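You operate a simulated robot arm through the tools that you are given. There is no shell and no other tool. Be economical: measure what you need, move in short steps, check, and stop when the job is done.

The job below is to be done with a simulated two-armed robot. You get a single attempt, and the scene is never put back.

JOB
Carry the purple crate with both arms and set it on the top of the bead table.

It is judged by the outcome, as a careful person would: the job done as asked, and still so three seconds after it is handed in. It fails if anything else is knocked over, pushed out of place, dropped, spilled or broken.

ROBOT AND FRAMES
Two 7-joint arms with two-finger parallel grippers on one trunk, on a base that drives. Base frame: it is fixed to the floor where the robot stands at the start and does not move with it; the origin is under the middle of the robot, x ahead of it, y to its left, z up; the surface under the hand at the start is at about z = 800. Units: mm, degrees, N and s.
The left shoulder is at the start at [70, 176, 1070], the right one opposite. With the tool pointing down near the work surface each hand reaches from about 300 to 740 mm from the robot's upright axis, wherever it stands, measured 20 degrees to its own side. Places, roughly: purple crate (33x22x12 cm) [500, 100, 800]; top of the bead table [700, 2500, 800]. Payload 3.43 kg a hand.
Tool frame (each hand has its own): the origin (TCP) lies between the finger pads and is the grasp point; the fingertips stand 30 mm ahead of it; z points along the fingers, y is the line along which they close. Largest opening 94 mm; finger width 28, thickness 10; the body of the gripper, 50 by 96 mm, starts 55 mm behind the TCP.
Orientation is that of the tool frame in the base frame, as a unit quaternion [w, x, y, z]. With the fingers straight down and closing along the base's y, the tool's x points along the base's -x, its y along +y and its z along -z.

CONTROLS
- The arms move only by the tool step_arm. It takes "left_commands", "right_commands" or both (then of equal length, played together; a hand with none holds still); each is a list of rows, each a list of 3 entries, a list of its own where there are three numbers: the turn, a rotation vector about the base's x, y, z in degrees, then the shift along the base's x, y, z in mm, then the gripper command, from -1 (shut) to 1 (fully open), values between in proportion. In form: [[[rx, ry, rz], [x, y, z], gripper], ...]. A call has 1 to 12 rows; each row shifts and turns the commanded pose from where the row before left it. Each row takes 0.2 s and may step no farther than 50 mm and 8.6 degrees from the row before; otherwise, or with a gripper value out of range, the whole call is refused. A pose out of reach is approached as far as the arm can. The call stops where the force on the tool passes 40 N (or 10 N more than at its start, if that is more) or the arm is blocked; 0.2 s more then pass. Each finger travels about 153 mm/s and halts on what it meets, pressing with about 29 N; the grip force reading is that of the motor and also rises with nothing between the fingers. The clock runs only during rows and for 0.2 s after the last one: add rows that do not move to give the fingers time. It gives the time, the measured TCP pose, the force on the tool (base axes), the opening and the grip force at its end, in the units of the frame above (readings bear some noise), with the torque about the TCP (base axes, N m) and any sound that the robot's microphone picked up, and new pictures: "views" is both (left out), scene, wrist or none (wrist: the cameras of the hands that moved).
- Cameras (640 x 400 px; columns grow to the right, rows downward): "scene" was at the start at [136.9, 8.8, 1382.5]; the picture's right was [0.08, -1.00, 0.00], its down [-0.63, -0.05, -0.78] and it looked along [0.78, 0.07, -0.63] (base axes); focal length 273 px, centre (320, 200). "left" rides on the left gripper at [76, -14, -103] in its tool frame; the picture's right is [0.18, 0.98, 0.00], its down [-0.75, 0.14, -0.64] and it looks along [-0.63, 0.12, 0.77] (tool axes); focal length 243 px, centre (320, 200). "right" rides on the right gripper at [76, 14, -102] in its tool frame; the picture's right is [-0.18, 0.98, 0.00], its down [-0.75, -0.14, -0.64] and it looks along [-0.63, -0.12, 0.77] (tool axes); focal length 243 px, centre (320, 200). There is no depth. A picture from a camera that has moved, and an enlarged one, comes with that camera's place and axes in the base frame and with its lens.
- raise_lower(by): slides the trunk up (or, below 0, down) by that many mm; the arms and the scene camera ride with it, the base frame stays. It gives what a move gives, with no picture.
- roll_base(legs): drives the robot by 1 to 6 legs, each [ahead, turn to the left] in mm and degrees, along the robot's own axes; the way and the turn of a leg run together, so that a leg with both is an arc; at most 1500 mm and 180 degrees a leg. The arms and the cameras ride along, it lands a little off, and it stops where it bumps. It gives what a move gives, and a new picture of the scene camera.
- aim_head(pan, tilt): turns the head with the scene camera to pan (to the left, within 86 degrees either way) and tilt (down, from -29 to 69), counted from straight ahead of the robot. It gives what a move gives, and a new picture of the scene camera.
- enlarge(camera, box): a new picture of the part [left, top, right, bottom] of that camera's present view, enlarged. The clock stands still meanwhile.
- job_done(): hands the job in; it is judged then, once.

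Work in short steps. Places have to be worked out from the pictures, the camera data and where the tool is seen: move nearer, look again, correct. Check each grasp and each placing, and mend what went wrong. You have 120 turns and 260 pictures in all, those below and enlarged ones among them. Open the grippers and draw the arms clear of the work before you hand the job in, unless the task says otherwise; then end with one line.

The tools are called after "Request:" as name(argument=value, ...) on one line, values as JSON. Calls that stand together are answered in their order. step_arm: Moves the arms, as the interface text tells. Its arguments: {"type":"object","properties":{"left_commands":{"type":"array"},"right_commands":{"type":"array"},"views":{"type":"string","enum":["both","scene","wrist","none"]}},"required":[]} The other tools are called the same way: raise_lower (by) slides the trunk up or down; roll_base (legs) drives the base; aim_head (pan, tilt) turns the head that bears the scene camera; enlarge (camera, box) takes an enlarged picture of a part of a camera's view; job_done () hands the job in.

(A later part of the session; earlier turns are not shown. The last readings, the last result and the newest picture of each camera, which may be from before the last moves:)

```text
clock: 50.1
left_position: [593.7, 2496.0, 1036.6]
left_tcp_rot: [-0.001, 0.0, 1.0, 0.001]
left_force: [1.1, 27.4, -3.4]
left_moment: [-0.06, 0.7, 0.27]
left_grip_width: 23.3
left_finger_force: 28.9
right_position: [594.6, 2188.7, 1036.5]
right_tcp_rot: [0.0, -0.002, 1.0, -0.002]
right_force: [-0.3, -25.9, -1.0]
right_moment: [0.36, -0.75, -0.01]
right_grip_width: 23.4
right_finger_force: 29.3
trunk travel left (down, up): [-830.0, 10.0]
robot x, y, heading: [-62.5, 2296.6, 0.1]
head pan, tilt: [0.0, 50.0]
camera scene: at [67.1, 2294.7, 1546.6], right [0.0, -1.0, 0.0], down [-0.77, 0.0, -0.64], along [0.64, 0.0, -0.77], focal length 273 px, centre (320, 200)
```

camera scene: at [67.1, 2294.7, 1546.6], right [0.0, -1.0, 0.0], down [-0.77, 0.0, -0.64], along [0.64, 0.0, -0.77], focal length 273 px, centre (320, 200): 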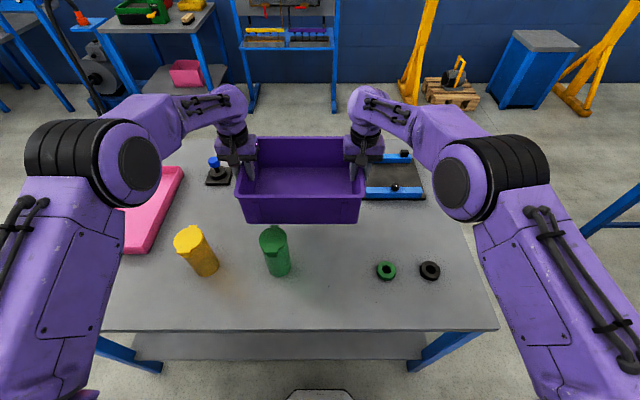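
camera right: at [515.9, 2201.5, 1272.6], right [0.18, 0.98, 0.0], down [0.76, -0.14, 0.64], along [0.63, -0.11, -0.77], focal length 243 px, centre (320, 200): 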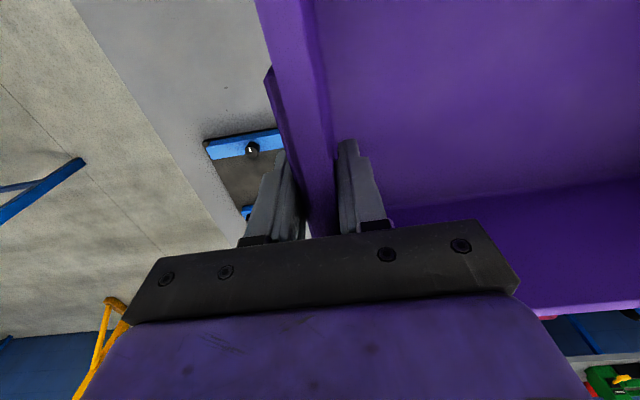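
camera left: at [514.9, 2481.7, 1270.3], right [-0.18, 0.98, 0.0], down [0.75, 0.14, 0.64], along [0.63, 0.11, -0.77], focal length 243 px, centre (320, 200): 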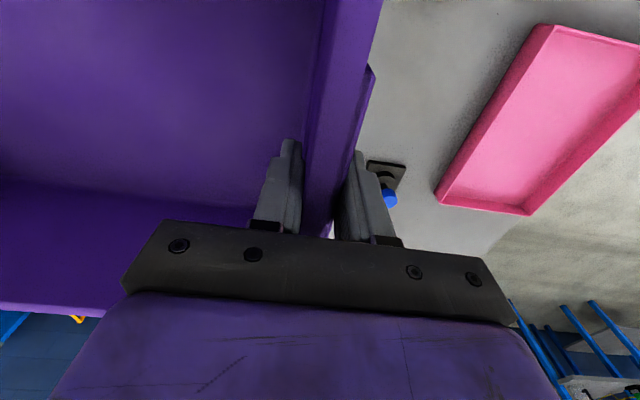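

Clearances look ample. I continue down another 105 mm, easing the squeeze by 1 mm on each side.

Request:
step_arm(left_commands=[[[0, 0, 0], [0, 1, -10], -1], [[0, 0, 0], [0, 0, -15], -1], [[0, 0, 0], [0, 0, -20], -1], [[0, 0, 0], [0, 0, -20], -1], [[0, 0, 0], [0, 0, -20], -1], [[0, 0, 0], [0, 0, -15], -1], [[0, 0, 0], [0, 0, -5], -1], [[0, 0, 0], [0, 0, 0], -1]], right_commands=[[[0, 0, 0], [0, -1, -10], -1], [[0, 0, 0], [0, 0, -15], -1], [[0, 0, 0], [0, 0, -20], -1], [[0, 0, 0], [0, 0, -20], -1], [[0, 0, 0], [0, 0, -20], -1], [[0, 0, 0], [0, 0, -15], -1], [[0, 0, 0], [0, 0, -5], -1], [[0, 0, 0], [0, 0, 0], -1]])

```text
clock: 51.9
left_position: [593.6, 2497.5, 931.3]
left_tcp_rot: [-0.001, 0.0, 1.0, 0.001]
left_force: [0.3, 30.8, -6.8]
left_moment: [0.25, 0.49, 0.2]
left_grip_width: 23.4
left_finger_force: 29.5
right_position: [595.2, 2188.4, 931.1]
right_tcp_rot: [0.0, -0.002, 1.0, 0.0]
right_force: [-0.3, -31.0, -0.1]
right_moment: [0.8, -0.59, 0.02]
right_grip_width: 23.5
right_finger_force: 28.7
trunk travel left (down, up): [-830.0, 10.0]
robot x, y, heading: [-59.1, 2291.2, 0.2]
head pan, tilt: [0.0, 50.0]
camera scene: at [67.6, 2294.8, 1546.5], right [0.0, -1.0, 0.0], down [-0.77, 0.0, -0.64], along [0.64, 0.0, -0.77], focal length 273 px, centre (320, 200)
camera right: at [517.4, 2202.9, 1034.0], right [0.18, 0.98, 0.0], down [0.75, -0.14, 0.64], along [0.63, -0.12, -0.77], focal length 243 px, centre (320, 200)
camera left: at [516.6, 2481.7, 1033.5], right [-0.18, 0.98, 0.0], down [0.76, 0.14, 0.64], along [0.63, 0.12, -0.77], focal length 243 px, centre (320, 200)
```

scene: 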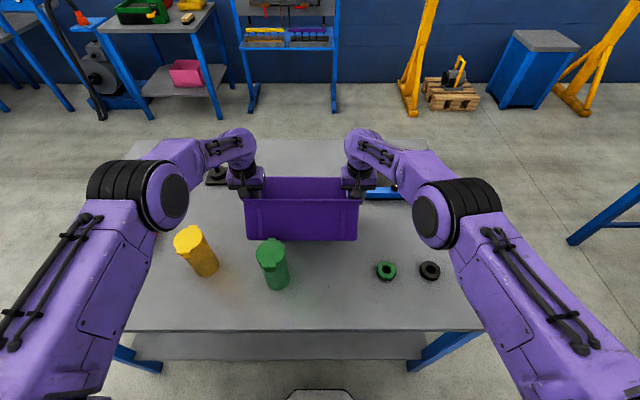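
right: 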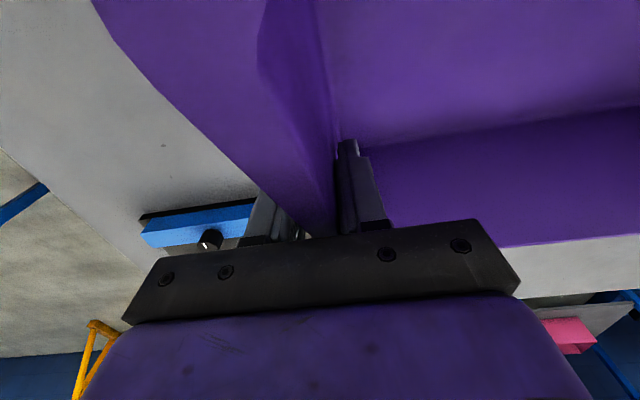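
left: 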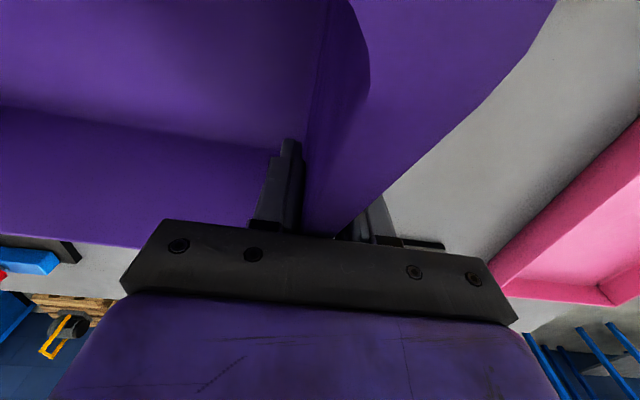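

The crate seems to have pitched in the grips, near side up. I need a closer look before going further.

Request:
enlarge(camera="scene", box=[180, 130, 420, 300])

Request:
aim_head(pan=0, tilt=40)

```text
2.35 times, centred on (300, 215) of scene
camera zoom: at [67.6, 2294.8, 1546.5], right [0.0, -1.0, 0.0], down [-0.77, 0.0, -0.64], along [0.64, 0.0, -0.77], focal length 642 px, centre (367, 165)
```

zoom: 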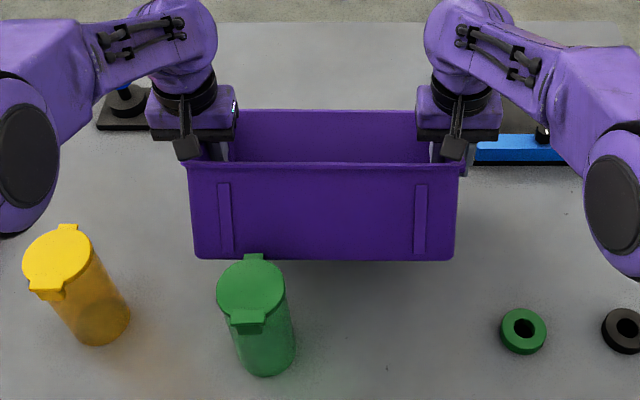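

```text
clock: 52.6
left_position: [594.6, 2496.9, 932.0]
left_tcp_rot: [-0.001, 0.0, 1.0, 0.001]
left_force: [-0.2, 30.7, -6.2]
left_moment: [0.28, 0.5, 0.14]
left_grip_width: 23.6
left_finger_force: 29.7
right_position: [594.2, 2187.5, 930.5]
right_tcp_rot: [0.0, -0.002, 1.0, 0.0]
right_force: [-0.6, -31.2, 0.6]
right_moment: [0.85, -0.63, -0.04]
right_grip_width: 23.3
right_finger_force: 29.4
trunk travel left (down, up): [-830.0, 10.0]
robot x, y, heading: [-59.2, 2290.0, 0.2]
head pan, tilt: [0.0, 40.0]
camera scene: at [75.7, 2294.9, 1560.6], right [0.0, -1.0, 0.0], down [-0.64, 0.0, -0.77], along [0.77, 0.0, -0.64], focal length 273 px, centre (320, 200)
```

scene: 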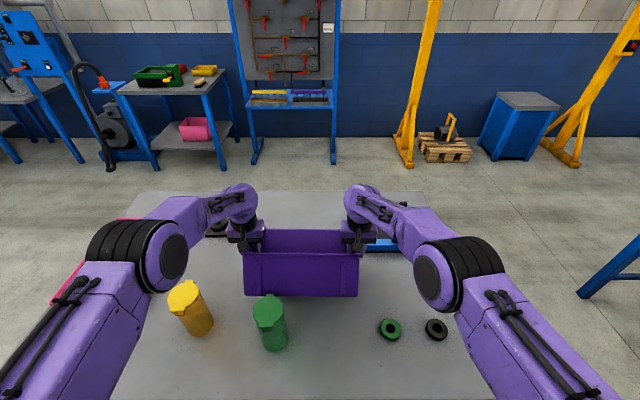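

The crate caught the green cup's lid: it has pitched near-side-up, and the cup was nudged about 25 mm towards the robot. I'll lift straight up off the cup, then move the crate further in.

Request:
step_arm(left_commands=[[[0, 0, 0], [0, 0, 15], -1], [[0, 0, 0], [0, 0, 20], -1], [[0, 0, 0], [0, 0, 25], -1], [[0, 0, 0], [0, 0, 30], -1], [[0, 0, 0], [0, 0, 20], -1], [[0, 0, 0], [0, 0, 0], -1]], right_commands=[[[0, 0, 0], [0, 0, 15], -1], [[0, 0, 0], [0, 0, 20], -1], [[0, 0, 0], [0, 0, 25], -1], [[0, 0, 0], [0, 0, 30], -1], [[0, 0, 0], [0, 0, 20], -1], [[0, 0, 0], [0, 0, 0], -1]], views="both")

Request:
enlarge(camera="scene", box=[160, 180, 440, 355])

```text
clock: 54.0
left_position: [594.0, 2495.4, 1043.2]
left_tcp_rot: [-0.001, -0.001, 1.0, 0.001]
left_force: [0.7, 31.6, -6.7]
left_moment: [0.17, -0.46, 0.18]
left_grip_width: 23.5
left_finger_force: 29.1
right_position: [595.0, 2186.8, 1041.5]
right_tcp_rot: [-0.001, -0.001, 1.0, -0.002]
right_force: [-0.7, -31.3, 0.1]
right_moment: [0.79, 0.34, 0.02]
right_grip_width: 23.5
right_finger_force: 29.0
trunk travel left (down, up): [-830.0, 10.0]
robot x, y, heading: [-62.3, 2292.8, 0.1]
head pan, tilt: [0.0, 40.0]
camera scene: at [76.3, 2294.8, 1560.6], right [0.0, -1.0, 0.0], down [-0.64, 0.0, -0.77], along [0.77, 0.0, -0.64], focal length 273 px, centre (320, 200)
camera right: at [518.3, 2202.6, 1144.3], right [0.18, 0.98, 0.0], down [0.76, -0.14, 0.64], along [0.63, -0.12, -0.77], focal length 243 px, centre (320, 200)
camera left: at [517.4, 2481.0, 1144.6], right [-0.18, 0.98, 0.0], down [0.75, 0.14, 0.64], along [0.63, 0.12, -0.77], focal length 243 px, centre (320, 200)
```

scene: 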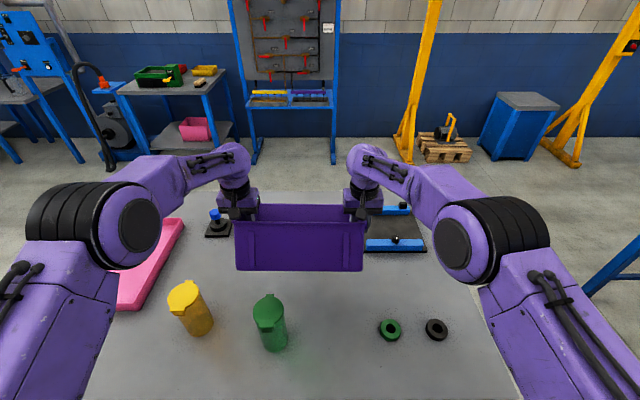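
right: 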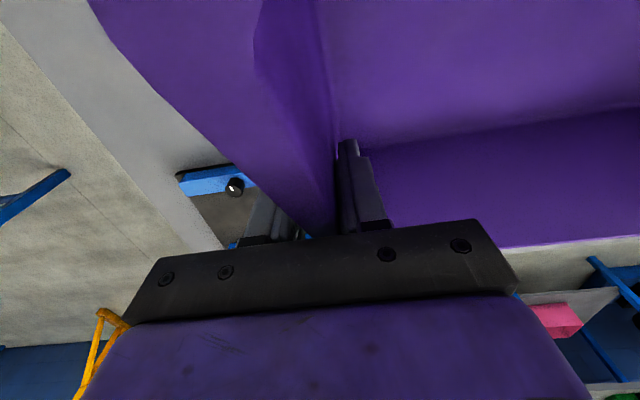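
left: 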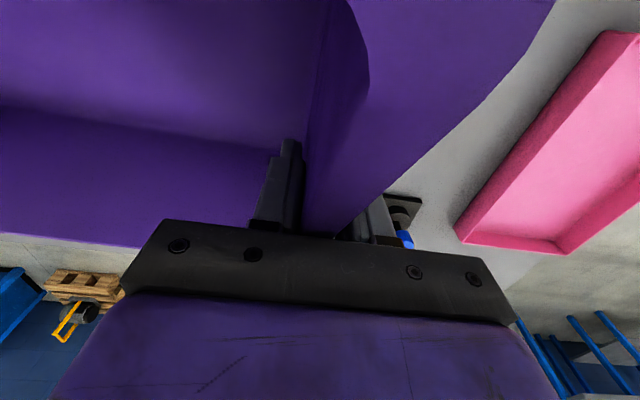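

```text
2.29 times, centred on (300, 268) of scene
camera zoom: at [76.3, 2294.8, 1560.6], right [0.0, -1.0, 0.0], down [-0.64, 0.0, -0.77], along [0.77, 0.0, -0.64], focal length 624 px, centre (366, 46)
```

zoom: 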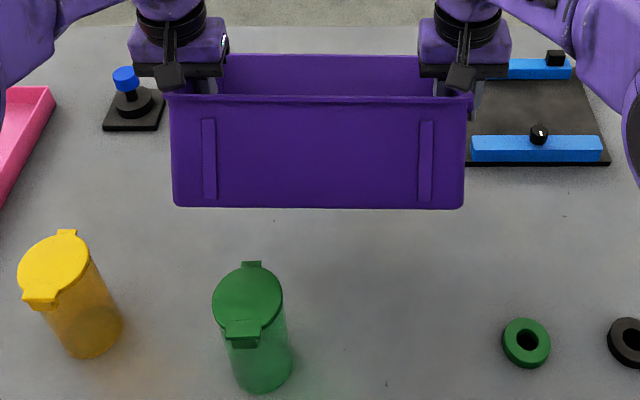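

The crate is pitched about 35° near-side-up; the cup moved about 38 mm in −x and is still standing, so I'll put it back later. I move the crate 36 mm further in and 13 mm left, then lower until the far bottom edge is just above the table, where contact should level it.

Request:
step_arm(left_commands=[[[0, 0, 0], [18, 7.5, 0], -1], [[0, 0, 0], [18, 6.5, 0], -1], [[0, 0, 0], [0, 0, 0], -1], [[0, 0, 0], [0, 0, -20], -1], [[0, 0, 0], [0, 0, -25], -1], [[0, 0, 0], [0, 0, -25], -1], [[0, 0, 0], [0, 0, -20], -1], [[0, 0, 0], [0, 0, -5], -1], [[0, 0, 0], [0, 0, 0], -1]], right_commands=[[[0, 0, 0], [18, 5.5, 0], -1], [[0, 0, 0], [18, 6.5, 0], -1], [[0, 0, 0], [0, 0, 0], -1], [[0, 0, 0], [0, 0, -20], -1], [[0, 0, 0], [0, 0, -25], -1], [[0, 0, 0], [0, 0, -25], -1], [[0, 0, 0], [0, 0, -20], -1], [[0, 0, 0], [0, 0, -5], -1], [[0, 0, 0], [0, 0, 0], -1]], views="both")

Request:
enlarge(camera="scene", box=[160, 180, 440, 355])

```text
clock: 55.4
left_position: [627.6, 2503.8, 976.4]
left_tcp_rot: [-0.002, 0.003, 1.0, -0.004]
left_force: [-4.5, -2.2, -2.6]
left_moment: [0.64, -0.5, -0.76]
left_grip_width: 24.5
left_finger_force: 29.5
left hand out of reach, approached as far as the arm can: row 7
right_position: [612.7, 2196.4, 975.2]
right_tcp_rot: [0.001, -0.003, 1.0, 0.006]
right_force: [5.1, 1.5, -2.5]
right_moment: [-0.66, 0.34, -0.72]
right_grip_width: 24.3
right_finger_force: 29.0
right hand out of reach, approached as far as the arm can: row 2, 6, 7
trunk travel left (down, up): [-830.0, 10.0]
robot x, y, heading: [-63.0, 2292.6, 0.1]
head pan, tilt: [0.0, 40.0]
stopped in row 7 (right hand): the force on the tool passed its limit at 45 N (the readings are from after the stop); the commanded pose is now the measured one
camera scene: at [75.4, 2294.6, 1560.8], right [0.0, -1.0, 0.0], down [-0.64, 0.0, -0.77], along [0.77, 0.0, -0.64], focal length 273 px, centre (320, 200)
camera right: at [535.5, 2210.3, 1079.0], right [0.18, 0.98, 0.01], down [0.75, -0.14, 0.64], along [0.63, -0.11, -0.77], focal length 243 px, centre (320, 200)
camera left: at [551.3, 2491.5, 1078.3], right [-0.18, 0.98, -0.01], down [0.76, 0.14, 0.64], along [0.63, 0.11, -0.77], focal length 243 px, centre (320, 200)
```

scene: 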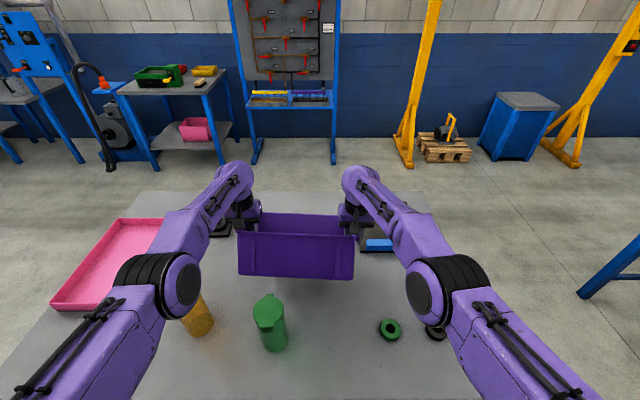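
right: 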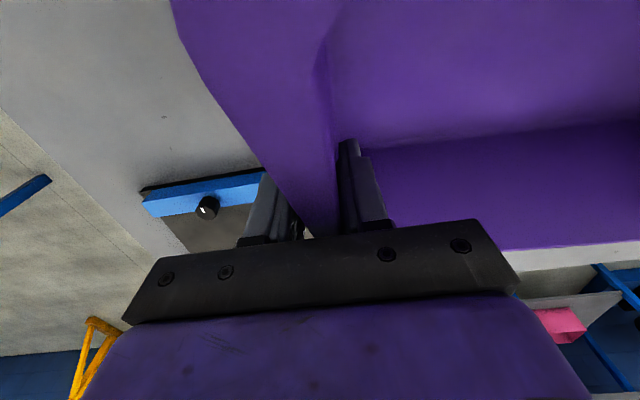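
left: 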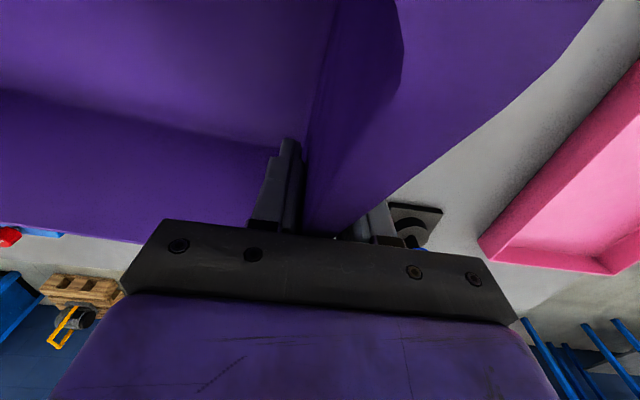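

```text
2.29 times, centred on (300, 268) of scene
camera zoom: at [75.4, 2294.6, 1560.8], right [0.0, -1.0, 0.0], down [-0.64, 0.0, -0.77], along [0.77, 0.0, -0.64], focal length 624 px, centre (366, 46)
```

zoom: 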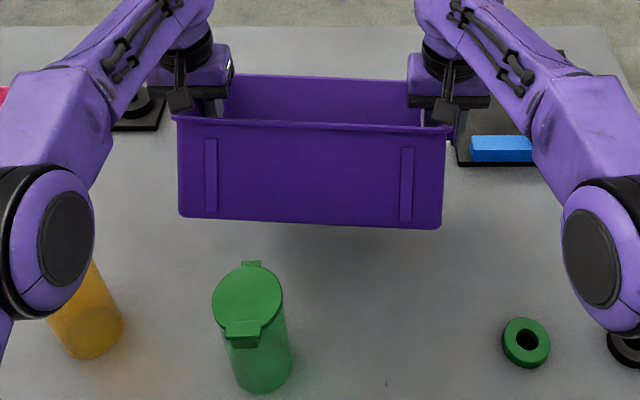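

Both arms hit their reach limit: the right hand stopped at x 613, the left at 628, so the crate is yawed slightly. I'll lift a bit, square the hands at x≈583, and drive 25 mm closer, to the same standoff as at the first table.

Request:
step_arm(left_commands=[[[0, 0, 0], [-3, 0, 15], -1], [[0, 0, 0], [-10, 0, 15], -1], [[0, 0, 0], [-10, 0, 15], -1], [[0, 0, 0], [-11, 0, 10], -1], [[0, 0, 0], [-11, 0, 0], -1], [[0, 0, 0], [0, 0, 0], -1]], right_commands=[[[0, 0, 0], [0, 0, 15], -1], [[0, 0, 0], [-5, 0, 15], -1], [[0, 0, 0], [-7, 0, 15], -1], [[0, 0, 0], [-8, 0, 11], -1], [[0, 0, 0], [-10, 0, 0], -1], [[0, 0, 0], [0, 0, 0], -1]], views="none")

Request:
roll_base(legs=[[25, 0]])

```text
clock: 56.8
left_position: [584.9, 2505.9, 1030.0]
left_tcp_rot: [-0.001, 0.001, 1.0, -0.004]
left_force: [-0.1, 1.3, -4.3]
left_moment: [1.07, -0.06, 0.3]
left_grip_width: 23.6
left_finger_force: 29.2
right_position: [583.0, 2197.9, 1029.4]
right_tcp_rot: [0.0, -0.003, 1.0, 0.005]
right_force: [0.6, -0.2, -1.9]
right_moment: [-0.79, -0.05, -0.4]
right_grip_width: 23.4
right_finger_force: 29.0
trunk travel left (down, up): [-830.0, 10.0]
robot x, y, heading: [-63.7, 2291.0, 0.1]
head pan, tilt: [0.0, 40.0]
```

```text
clock: 57.6
left_position: [601.9, 2505.6, 1033.5]
left_tcp_rot: [0.002, 0.002, 1.0, -0.004]
left_force: [-0.8, 5.1, -1.4]
left_moment: [0.9, -0.56, 0.27]
left_grip_width: 23.5
left_finger_force: 29.3
right_position: [602.0, 2197.1, 1035.7]
right_tcp_rot: [0.004, -0.004, 1.0, 0.006]
right_force: [0.4, -5.3, -2.1]
right_moment: [-0.76, 0.37, -0.51]
right_grip_width: 23.5
right_finger_force: 29.4
trunk travel left (down, up): [-830.0, 10.0]
robot x, y, heading: [-40.0, 2291.3, 0.2]
head pan, tilt: [0.0, 40.0]
camera scene: at [91.4, 2294.9, 1561.6], right [0.0, -1.0, 0.0], down [-0.64, 0.0, -0.77], along [0.77, 0.0, -0.64], focal length 273 px, centre (320, 200)
```

scene: 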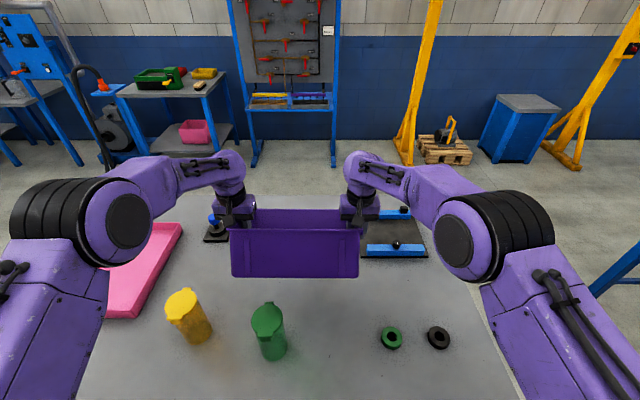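

Slight pose changes showed after the drive; they may be transient. I'll read again while extending 10 mm.

Request:
step_arm(left_commands=[[[0, 0, 0], [0, 0, 0], -1], [[0, 0, 0], [5, 0, 0], -1], [[0, 0, 0], [0, 0, 0], -1]], right_commands=[[[0, 0, 0], [0, 0, 0], -1], [[0, 0, 0], [5, 0, 0], -1], [[0, 0, 0], [0, 0, 0], -1]], views="scene")

```text
clock: 58.5
left_position: [612.0, 2507.5, 1030.8]
left_tcp_rot: [-0.001, 0.002, 1.0, -0.004]
left_force: [0.0, 1.8, -2.6]
left_moment: [0.98, 0.24, 0.3]
left_grip_width: 23.2
left_finger_force: 28.5
right_position: [612.5, 2197.3, 1031.0]
right_tcp_rot: [0.0, -0.004, 1.0, 0.004]
right_force: [-0.3, -0.7, -2.4]
right_moment: [-0.87, -0.38, -0.3]
right_grip_width: 23.2
right_finger_force: 29.0
trunk travel left (down, up): [-830.0, 10.0]
robot x, y, heading: [-35.5, 2290.7, 0.2]
head pan, tilt: [0.0, 40.0]
camera scene: at [99.9, 2294.8, 1560.7], right [0.0, -1.0, 0.0], down [-0.64, 0.0, -0.77], along [0.77, 0.0, -0.64], focal length 273 px, centre (320, 200)
```

scene: 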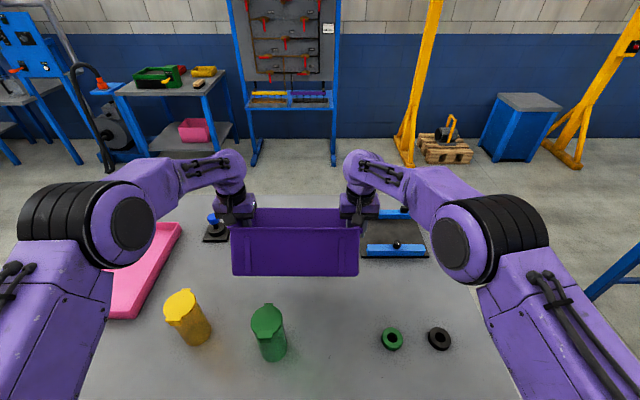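

The reading was transient and the hands are square at x 612. I lower the trunk 60 mm, which helps reach while the elbows stay above the cups.

Request:
raise_lower(by=-60)

Request:
step_arm(left_commands=[[[0, 0, 0], [0, -0.5, -10], -1], [[0, 0, 0], [0, 0, -10], -1], [[0, 0, 0], [0, 0, -5], -1], [[0, 0, 0], [0, 0, 0], -1]], right_commands=[[[0, 0, 0], [0, 0.5, -10], -1], [[0, 0, 0], [0, 0, -10], -1], [[0, 0, 0], [0, 0, -5], -1], [[0, 0, 0], [0, 0, 0], -1]])

```text
clock: 59.5
left_position: [611.9, 2505.2, 970.5]
left_tcp_rot: [0.0, 0.002, 1.0, -0.004]
left_force: [-0.6, 4.9, -4.5]
left_moment: [0.93, -0.05, 0.26]
left_grip_width: 23.7
left_finger_force: 28.7
right_position: [612.1, 2197.6, 972.1]
right_tcp_rot: [0.001, -0.004, 1.0, 0.005]
right_force: [1.1, -4.8, -1.9]
right_moment: [-0.73, -0.12, -0.34]
right_grip_width: 23.6
right_finger_force: 29.4
trunk travel left (down, up): [-770.0, 70.0]
robot x, y, heading: [-37.4, 2289.1, 0.6]
head pan, tilt: [0.0, 40.0]
```

```text
clock: 60.5
left_position: [612.0, 2505.7, 944.2]
left_tcp_rot: [-0.001, 0.001, 1.0, -0.004]
left_force: [0.3, 20.0, -4.0]
left_moment: [0.56, -0.06, 0.43]
left_grip_width: 23.6
left_finger_force: 29.2
right_position: [613.4, 2196.5, 945.9]
right_tcp_rot: [0.0, -0.003, 1.0, 0.003]
right_force: [-0.1, -18.8, -2.7]
right_moment: [-0.49, -0.1, -0.31]
right_grip_width: 23.6
right_finger_force: 28.8
trunk travel left (down, up): [-770.0, 70.0]
robot x, y, heading: [-33.8, 2289.9, 0.1]
head pan, tilt: [0.0, 40.0]
camera scene: at [100.0, 2294.9, 1500.7], right [0.0, -1.0, 0.0], down [-0.64, 0.0, -0.77], along [0.77, 0.0, -0.64], focal length 273 px, centre (320, 200)
camera right: at [535.3, 2211.0, 1049.3], right [0.18, 0.98, 0.01], down [0.75, -0.14, 0.64], along [0.63, -0.11, -0.77], focal length 243 px, centre (320, 200)
camera left: at [535.6, 2491.8, 1046.9], right [-0.18, 0.98, -0.01], down [0.76, 0.14, 0.64], along [0.63, 0.11, -0.77], focal length 243 px, centre (320, 200)
```

scene: 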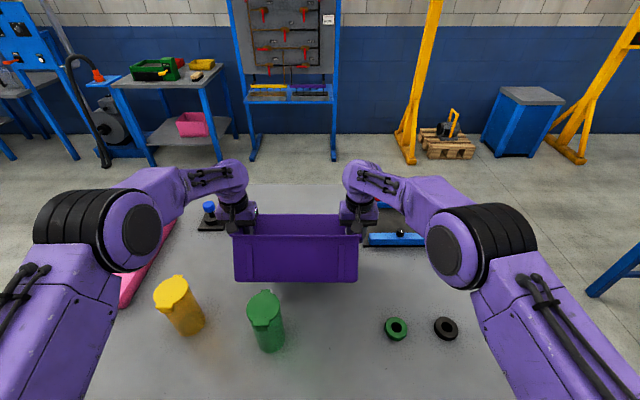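
right: 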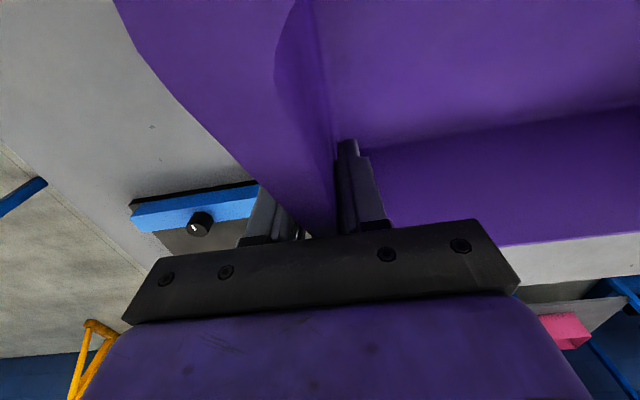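
left: 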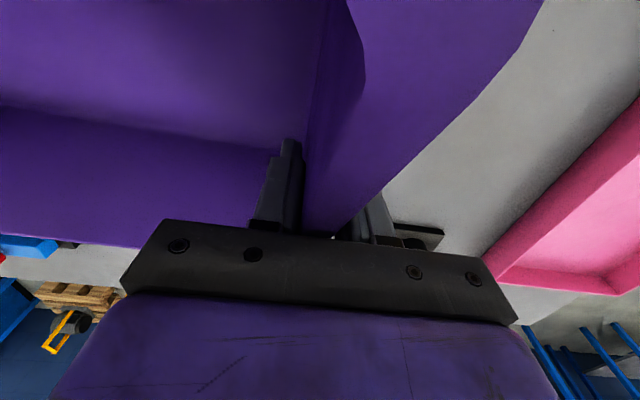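

The far bottom edge should be just above the table. I lower gently in 4–5 mm rows and watch the force.

Request:
step_arm(left_commands=[[[0, 0, 0], [0, 0.5, -4], -1], [[0, 0, 0], [0, 0, -5], -1], [[0, 0, 0], [0, 0, -5], -1], [[0, 0, 0], [0, 0, -5], -1], [[0, 0, 0], [0, 0, -5], -1], [[0, 0, 0], [0, 0, 0], -1]], right_commands=[[[0, 0, 0], [0, -0.5, -5], -1], [[0, 0, 0], [0, 0, -5], -1], [[0, 0, 0], [0, 0, -5], -1], [[0, 0, 0], [0, 0, -5], -1], [[0, 0, 0], [0, 0, -5], -1], [[0, 0, 0], [0, 0, 0], -1]])

```text
clock: 61.9
left_position: [613.7, 2505.8, 920.1]
left_tcp_rot: [-0.001, 0.001, 1.0, -0.004]
left_force: [0.0, 22.8, -3.0]
left_moment: [0.47, 0.08, 0.32]
left_grip_width: 24.0
left_finger_force: 28.5
right_position: [612.7, 2196.8, 920.9]
right_tcp_rot: [0.001, -0.003, 1.0, 0.005]
right_force: [0.2, -22.2, -2.3]
right_moment: [-0.31, -0.2, -0.43]
right_grip_width: 23.4
right_finger_force: 30.0
trunk travel left (down, up): [-770.0, 70.0]
robot x, y, heading: [-39.7, 2290.1, -0.0]
head pan, tilt: [0.0, 40.0]
camera scene: at [99.7, 2294.9, 1500.7], right [0.0, -1.0, 0.0], down [-0.64, 0.0, -0.77], along [0.77, 0.0, -0.64], focal length 273 px, centre (320, 200)
camera right: at [534.7, 2211.1, 1024.8], right [0.18, 0.98, 0.01], down [0.75, -0.14, 0.64], along [0.63, -0.11, -0.77], focal length 243 px, centre (320, 200)
camera left: at [536.1, 2492.1, 1023.2], right [-0.18, 0.98, -0.01], down [0.76, 0.14, 0.64], along [0.63, 0.11, -0.77], focal length 243 px, centre (320, 200)
```

scene: 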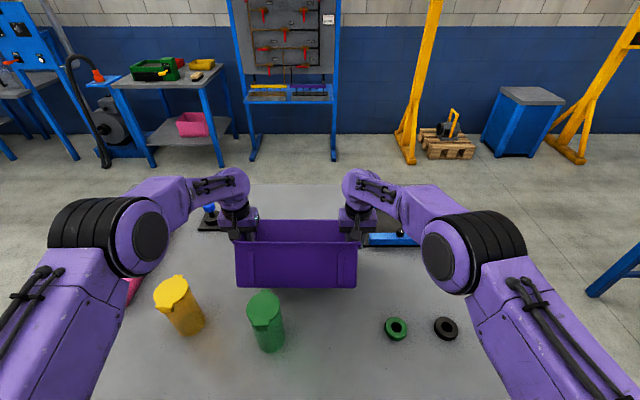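
right: 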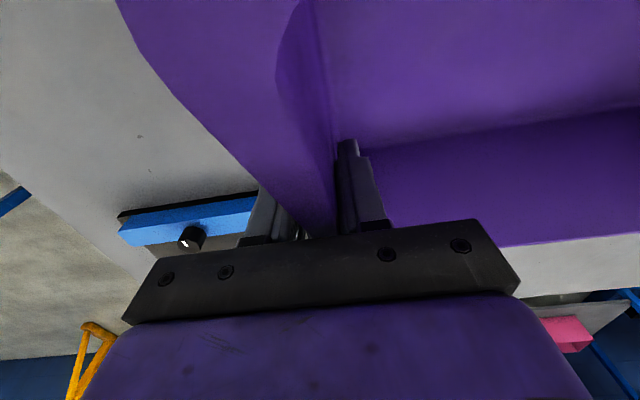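
left: 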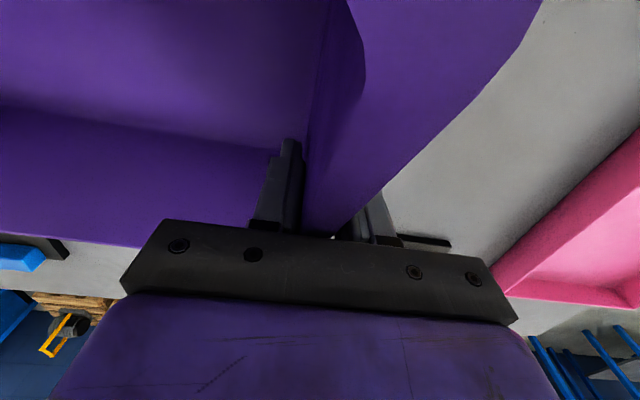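

There's no contact at z 920 yet. I continue down in the same small rows.

Request:
step_arm(left_commands=[[[0, 0, 0], [0, 0.5, -4], -1], [[0, 0, 0], [0, 0, -4], -1], [[0, 0, 0], [0, 0, -4], -1], [[0, 0, 0], [0, 0, -4], -1], [[0, 0, 0], [0, 0, -4], -1], [[0, 0, 0], [0, 0, 0], -1]], right_commands=[[[0, 0, 0], [0, -0.5, -4], -1], [[0, 0, 0], [0, 0, -4], -1], [[0, 0, 0], [0, 0, -4], -1], [[0, 0, 0], [0, 0, -4], -1], [[0, 0, 0], [0, 0, -4], -1], [[0, 0, 0], [0, 0, 0], -1]])

```text
clock: 63.2
left_position: [606.9, 2506.5, 907.1]
left_tcp_rot: [0.004, 0.003, 1.0, -0.004]
left_force: [-6.6, 12.7, 13.1]
left_moment: [0.8, -0.86, 0.38]
left_grip_width: 23.7
left_finger_force: 29.7
right_position: [607.2, 2197.2, 906.4]
right_tcp_rot: [0.004, -0.003, 1.0, 0.004]
right_force: [0.9, -10.6, 18.7]
right_moment: [-0.88, -0.5, -0.61]
right_grip_width: 23.3
right_finger_force: 29.4
trunk travel left (down, up): [-770.0, 70.0]
robot x, y, heading: [-37.9, 2292.3, 0.2]
head pan, tilt: [0.0, 40.0]
camera scene: at [90.7, 2295.0, 1501.9], right [0.0, -1.0, 0.0], down [-0.64, 0.0, -0.77], along [0.77, 0.0, -0.64], focal length 273 px, centre (320, 200)
camera right: at [529.3, 2211.3, 1009.1], right [0.18, 0.98, 0.01], down [0.75, -0.14, 0.65], along [0.64, -0.11, -0.76], focal length 243 px, centre (320, 200)
camera left: at [529.8, 2492.6, 1007.4], right [-0.18, 0.98, -0.01], down [0.75, 0.14, 0.65], along [0.64, 0.11, -0.76], focal length 243 px, centre (320, 200)
```

scene: 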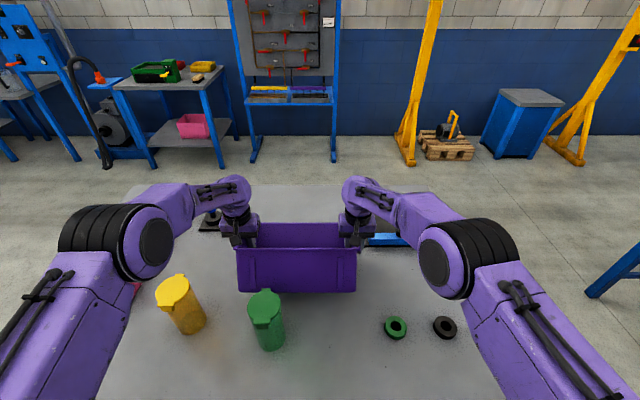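
right: 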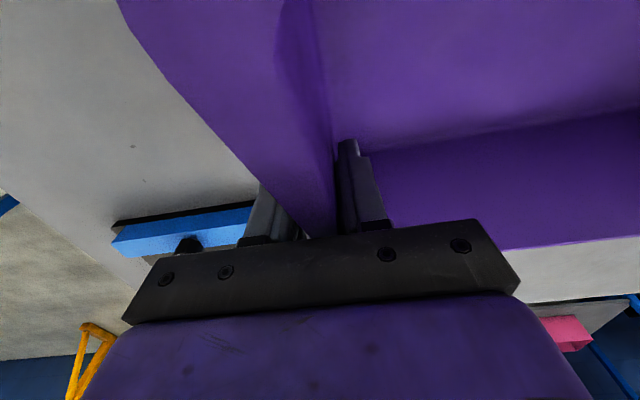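
left: 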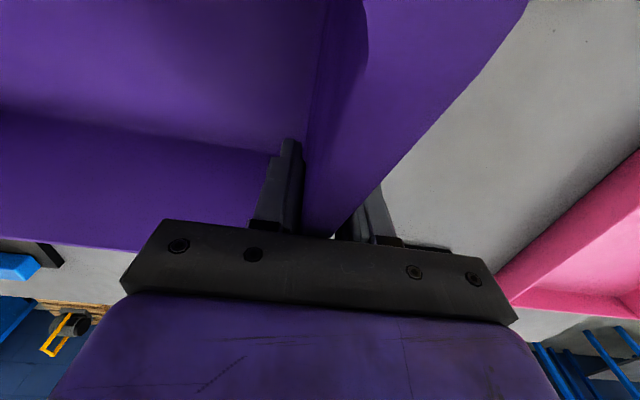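

The far edge is on the table and the crate is pitched about 28°. It won't slip level easily, so I'll lift 12 mm and rotate both hands −26° about y, fingers forward, which levels the crate and helps reach.

Request:
step_arm(left_commands=[[[0, 0, 0], [4, 0, 14], -1], [[0, -5, 0], [2, 0, 0], -1], [[0, -5, 0], [0, 0, 0], -1], [[0, -5, 0], [0, 0, 0], -1], [[0, -5, 0], [0, 0, 0], -1], [[0, -5, 0], [0, 0, 0], -1], [[0, 0, 0], [0, 0, 0], -1]], right_commands=[[[0, 0, 0], [4, 0, 14], -1], [[0, -5, 0], [2, 0, 0], -1], [[0, -5, 0], [0, 0, 0], -1], [[0, -5, 0], [0, 0, 0], -1], [[0, -5, 0], [0, 0, 0], -1], [[0, -5, 0], [0, 0, 0], -1], [[0, 0, 0], [0, 0, 0], -1]])

Request:
enlarge(camera="scene", box=[140, 180, 460, 380])

```text
clock: 64.8
left_position: [618.4, 2506.3, 913.7]
left_tcp_rot: [0.216, 0.002, 0.976, -0.004]
left_force: [-0.2, 7.1, -1.8]
left_moment: [0.6, -0.41, 0.58]
left_grip_width: 23.7
left_finger_force: 29.1
right_position: [617.6, 2197.6, 914.7]
right_tcp_rot: [0.217, -0.005, 0.976, 0.004]
right_force: [0.9, -6.5, -3.8]
right_moment: [-0.67, 0.36, -0.76]
right_grip_width: 24.0
right_finger_force: 28.5
trunk travel left (down, up): [-770.0, 70.0]
robot x, y, heading: [-36.6, 2290.9, 0.1]
head pan, tilt: [0.0, 40.0]
camera scene: at [100.5, 2294.7, 1500.6], right [0.0, -1.0, 0.0], down [-0.64, 0.0, -0.77], along [0.77, 0.0, -0.64], focal length 273 px, centre (320, 200)
camera right: at [504.3, 2210.8, 976.4], right [0.16, 0.98, 0.08], down [0.41, -0.14, 0.9], along [0.9, -0.11, -0.43], focal length 243 px, centre (320, 200)
camera left: at [505.9, 2492.1, 974.5], right [-0.16, 0.98, -0.08], down [0.41, 0.14, 0.9], along [0.9, 0.11, -0.43], focal length 243 px, centre (320, 200)
```

scene: 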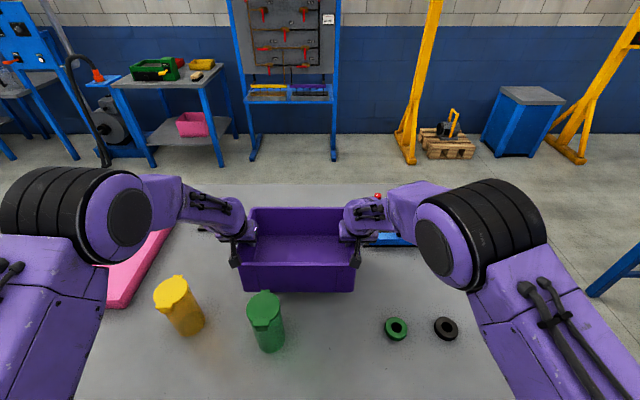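
right: 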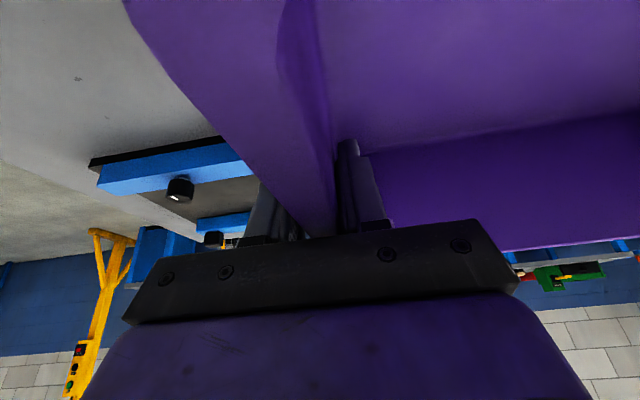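
left: 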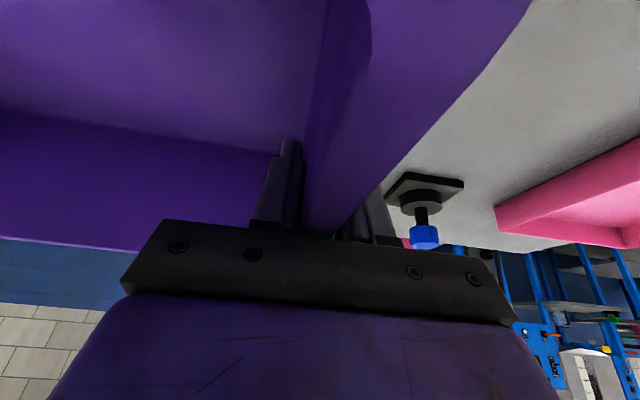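

```text
2.00 times, centred on (300, 280) of scene
camera zoom: at [100.5, 2294.7, 1500.6], right [0.0, -1.0, 0.0], down [-0.64, 0.0, -0.77], along [0.77, 0.0, -0.64], focal length 546 px, centre (360, 40)
```

zoom: 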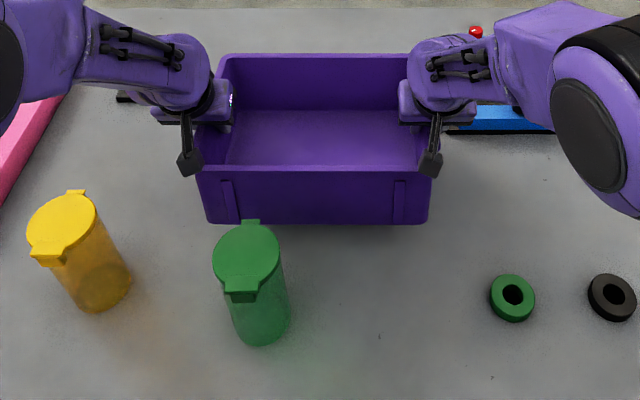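

The crate is now about level, bottom very near the table and clear of the cup. I lower in 2–3 mm rows until the table carries it.

Request:
step_arm(left_commands=[[[0, 0, 0], [0, 0, -3], -1], [[0, 0, 0], [0, 0, -3], -1], [[0, 0, 0], [0, 0, -3], -1], [[0, 0, 0], [0, 0, -3], -1], [[0, 0, 0], [0, 0, 0], -1]], right_commands=[[[0, 0, 0], [0, 0, -3], -1], [[0, 0, 0], [0, 0, -3], -1], [[0, 0, 0], [0, 0, -3], -1], [[0, 0, 0], [0, 0, -3], -1], [[0, 0, 0], [0, 0, 0], -1]], views="scene")

Request:
enlarge(camera="scene", box=[140, 180, 460, 380])

```text
clock: 66.0
left_position: [618.4, 2506.4, 902.5]
left_tcp_rot: [0.216, 0.003, 0.976, -0.004]
left_force: [0.0, -0.5, -2.3]
left_moment: [0.74, -0.02, 0.82]
left_grip_width: 23.6
left_finger_force: 28.9
right_position: [617.3, 2198.4, 903.6]
right_tcp_rot: [0.217, -0.004, 0.976, 0.004]
right_force: [-0.1, 1.1, -3.0]
right_moment: [-0.86, 0.0, -0.68]
right_grip_width: 23.1
right_finger_force: 29.4
trunk travel left (down, up): [-770.0, 70.0]
robot x, y, heading: [-35.6, 2291.8, 0.0]
head pan, tilt: [0.0, 40.0]
camera scene: at [99.8, 2294.9, 1500.7], right [0.0, -1.0, 0.0], down [-0.64, 0.0, -0.77], along [0.77, 0.0, -0.64], focal length 273 px, centre (320, 200)
```

scene: 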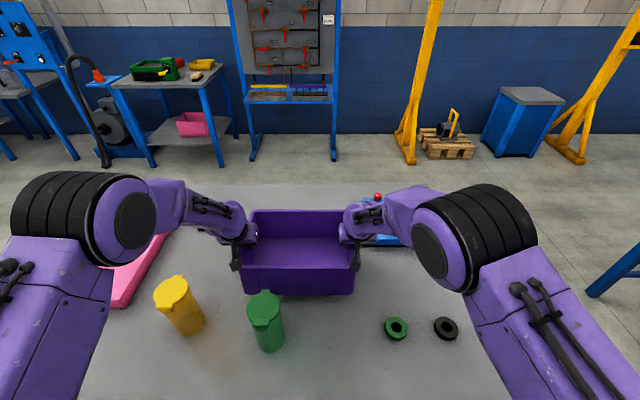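

```text
2.00 times, centred on (300, 280) of scene
camera zoom: at [99.8, 2294.9, 1500.7], right [0.0, -1.0, 0.0], down [-0.64, 0.0, -0.77], along [0.77, 0.0, -0.64], focal length 546 px, centre (360, 40)
```

zoom: 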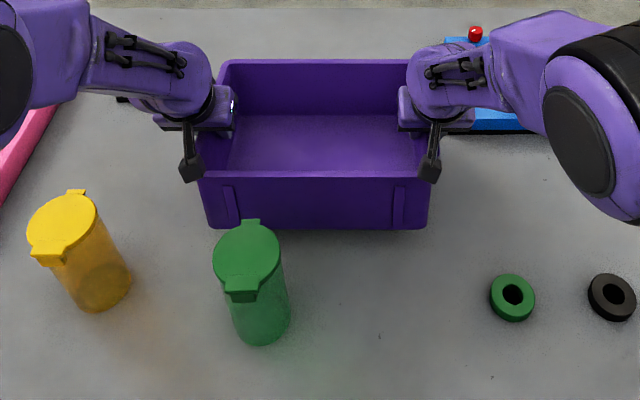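

No table contact yet and the cup is well clear. I continue down.

Request:
step_arm(left_commands=[[[0, 0, 0], [0, 0, -3], -1], [[0, 0, 0], [0, 0, -3], -1], [[0, 0, 0], [0, 0, -3], -1], [[0, 0, 0], [0, 0, -3], -1], [[0, 0, 0], [0, 0, -3], -1], [[0, 0, 0], [0, 0, 0], -1]], right_commands=[[[0, 0, 0], [0, 0, -3.5], -1], [[0, 0, 0], [0, 0, -3], -1], [[0, 0, 0], [0, 0, -3], -1], [[0, 0, 0], [0, 0, -3], -1], [[0, 0, 0], [0, 0, -3], -1], [[0, 0, 0], [0, 0, 0], -1]], views="both")

Request:
enlarge(camera="scene", box=[140, 180, 460, 380])

```text
clock: 67.5
left_position: [618.1, 2505.7, 888.1]
left_tcp_rot: [0.216, 0.003, 0.976, -0.004]
left_force: [0.2, -3.9, -4.5]
left_moment: [0.91, 0.34, 0.76]
left_grip_width: 23.8
left_finger_force: 28.9
right_position: [618.8, 2196.9, 888.1]
right_tcp_rot: [0.217, -0.005, 0.976, 0.005]
right_force: [0.1, 3.9, -1.7]
right_moment: [-0.67, -0.39, -0.72]
right_grip_width: 23.5
right_finger_force: 28.6
trunk travel left (down, up): [-770.0, 70.0]
robot x, y, heading: [-39.6, 2292.3, 0.3]
head pan, tilt: [0.0, 40.0]
camera scene: at [99.8, 2294.9, 1500.7], right [0.0, -1.0, 0.0], down [-0.64, 0.0, -0.77], along [0.77, 0.0, -0.64], focal length 273 px, centre (320, 200)
camera right: at [504.3, 2210.8, 948.8], right [0.16, 0.98, 0.08], down [0.41, -0.14, 0.9], along [0.9, -0.11, -0.43], focal length 243 px, centre (320, 200)
camera left: at [505.1, 2492.1, 948.6], right [-0.16, 0.98, -0.08], down [0.41, 0.14, 0.9], along [0.9, 0.11, -0.43], focal length 243 px, centre (320, 200)
```

scene: 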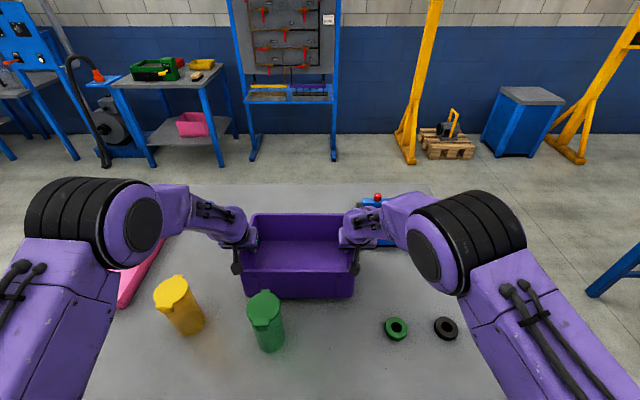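
right: 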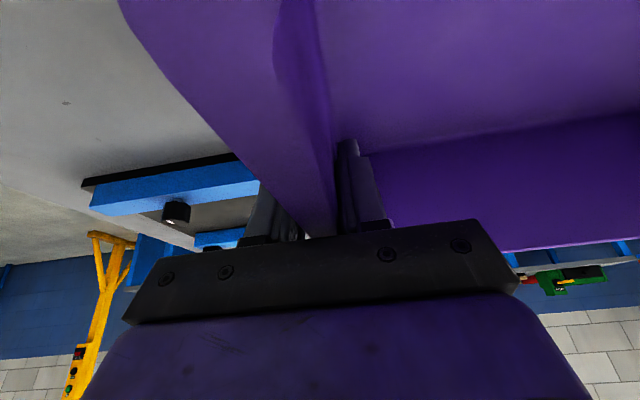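
left: 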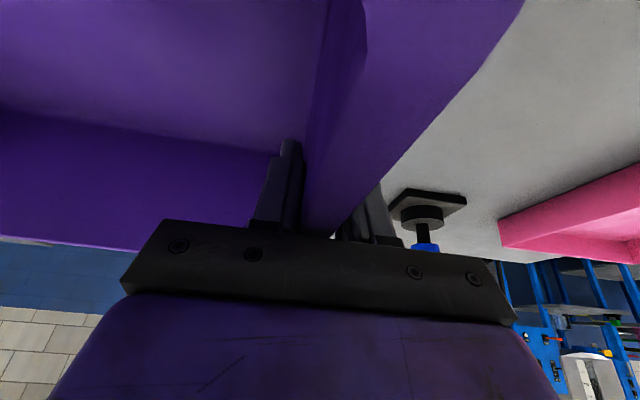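

```text
2.00 times, centred on (300, 280) of scene
camera zoom: at [99.8, 2294.9, 1500.7], right [0.0, -1.0, 0.0], down [-0.64, 0.0, -0.77], along [0.77, 0.0, -0.64], focal length 546 px, centre (360, 40)
```

zoom: 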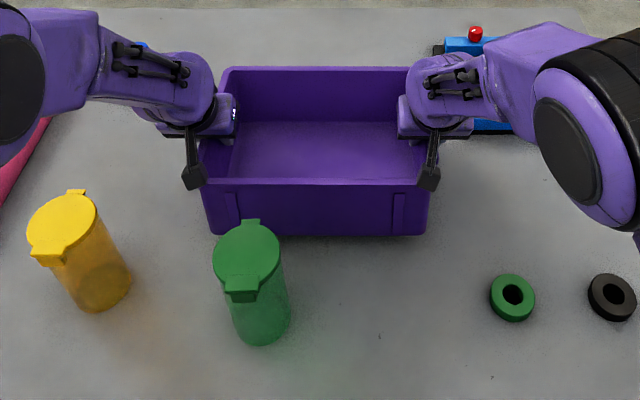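

Still hanging free. I continue in 3 mm rows.

Request:
step_arm(left_commands=[[[0, 0, 0], [0, 0.5, -3], -1], [[0, 0, 0], [0, 0, -3], -1], [[0, 0, 0], [0, 0, -3], -1], [[0, 0, 0], [0, 0, -3], -1], [[0, 0, 0], [0, 0, 0], -1], [[0, 0, 0], [0, 0, 0], -1]], right_commands=[[[0, 0, 0], [0, -0.5, -3], -1], [[0, 0, 0], [0, 0, -3], -1], [[0, 0, 0], [0, 0, -3], -1], [[0, 0, 0], [0, 0, -3], -1], [[0, 0, 0], [0, 0, 0], -1], [[0, 0, 0], [0, 0, 0], -1]], views="none")

Request:
enlarge(camera="scene", box=[140, 180, 460, 380])

```text
clock: 68.8
left_position: [617.8, 2505.9, 874.8]
left_tcp_rot: [0.216, 0.003, 0.976, -0.004]
left_force: [-0.3, -14.7, -2.8]
left_moment: [1.11, -0.16, 0.84]
left_grip_width: 23.8
left_finger_force: 28.9
right_position: [619.0, 2197.2, 875.4]
right_tcp_rot: [0.217, -0.004, 0.976, 0.003]
right_force: [0.8, 15.1, -1.7]
right_moment: [-1.08, 0.11, -0.95]
right_grip_width: 23.4
right_finger_force: 29.0
trunk travel left (down, up): [-770.0, 70.0]
robot x, y, heading: [-36.3, 2293.9, 0.2]
head pan, tilt: [0.0, 40.0]
```

```text
2.00 times, centred on (300, 280) of scene
camera zoom: at [99.9, 2294.9, 1500.7], right [0.0, -1.0, 0.0], down [-0.64, 0.0, -0.77], along [0.77, 0.0, -0.64], focal length 546 px, centre (360, 40)
```

zoom: 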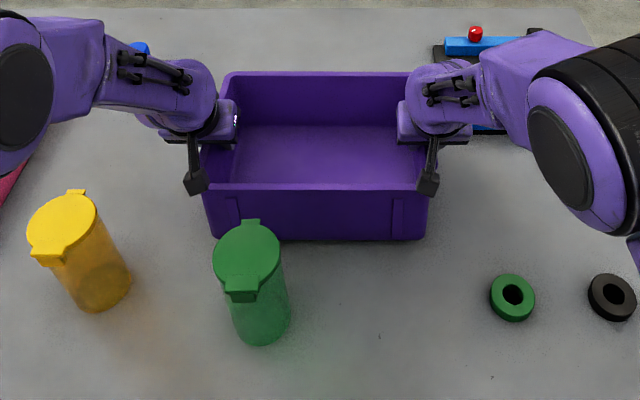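

By the rim, the crate bottom is about 5–10 mm above the table. I lower a few mm more.

Request:
step_arm(left_commands=[[[0, 0, 0], [0, -1, -3], -1], [[0, 0, 0], [0, 0, -3], -1], [[0, 0, 0], [0, 0, -3], -1], [[0, 0, 0], [0, 0, 0], -1], [[0, 0, 0], [0, 0, 0], -1]], right_commands=[[[0, 0, 0], [0, 1, -3], -1], [[0, 0, 0], [0, 0, -3], -1], [[0, 0, 0], [0, 0, -3], -1], [[0, 0, 0], [0, 0, 0], -1], [[0, 0, 0], [0, 0, 0], -1]], views="wrist")

Request:
enlarge(camera="scene", box=[220, 200, 380, 300])

```text
clock: 70.0
left_position: [615.7, 2504.9, 868.7]
left_tcp_rot: [0.219, 0.003, 0.976, -0.004]
left_force: [-4.0, -8.1, 7.7]
left_moment: [0.95, -0.94, 0.73]
left_grip_width: 23.6
left_finger_force: 28.6
right_position: [615.2, 2197.2, 869.8]
right_tcp_rot: [0.219, -0.005, 0.976, 0.004]
right_force: [1.3, 11.1, 7.4]
right_moment: [-1.0, -0.86, -0.84]
right_grip_width: 23.6
right_finger_force: 29.1
trunk travel left (down, up): [-770.0, 70.0]
robot x, y, heading: [-36.2, 2291.2, 0.5]
head pan, tilt: [0.0, 40.0]
camera right: at [501.2, 2211.1, 930.6], right [0.16, 0.98, 0.08], down [0.41, -0.14, 0.9], along [0.9, -0.11, -0.42], focal length 243 px, centre (320, 200)
camera left: at [502.8, 2492.5, 929.2], right [-0.16, 0.98, -0.08], down [0.41, 0.14, 0.9], along [0.9, 0.11, -0.43], focal length 243 px, centre (320, 200)
```

right: 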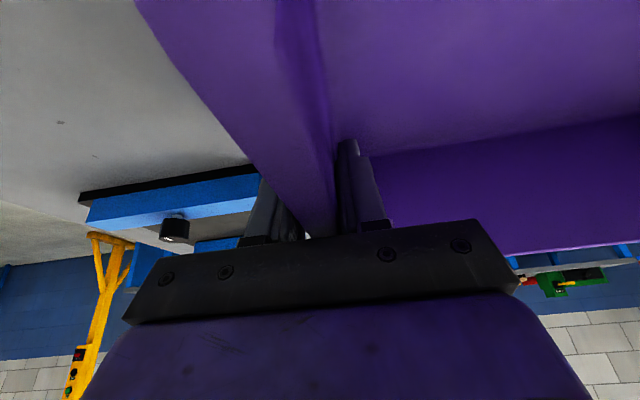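
left: 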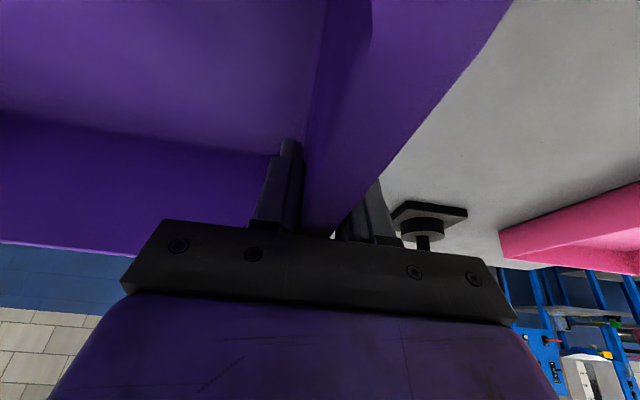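

```text
4.00 times, centred on (300, 250) of scene
camera zoom: at [94.8, 2295.1, 1501.3], right [0.0, -1.0, 0.0], down [-0.64, 0.0, -0.77], along [0.77, 0.0, -0.64], focal length 1091 px, centre (400, 0)
```

zoom: 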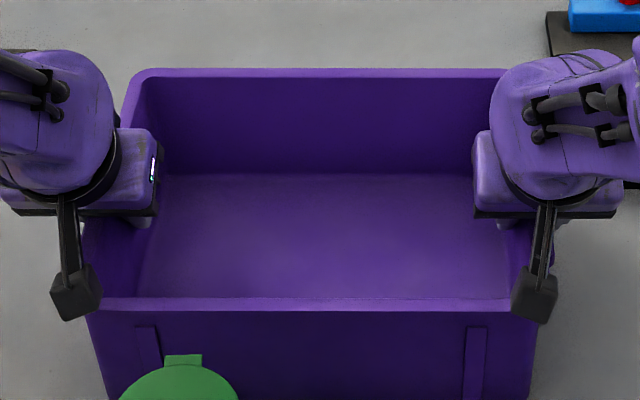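

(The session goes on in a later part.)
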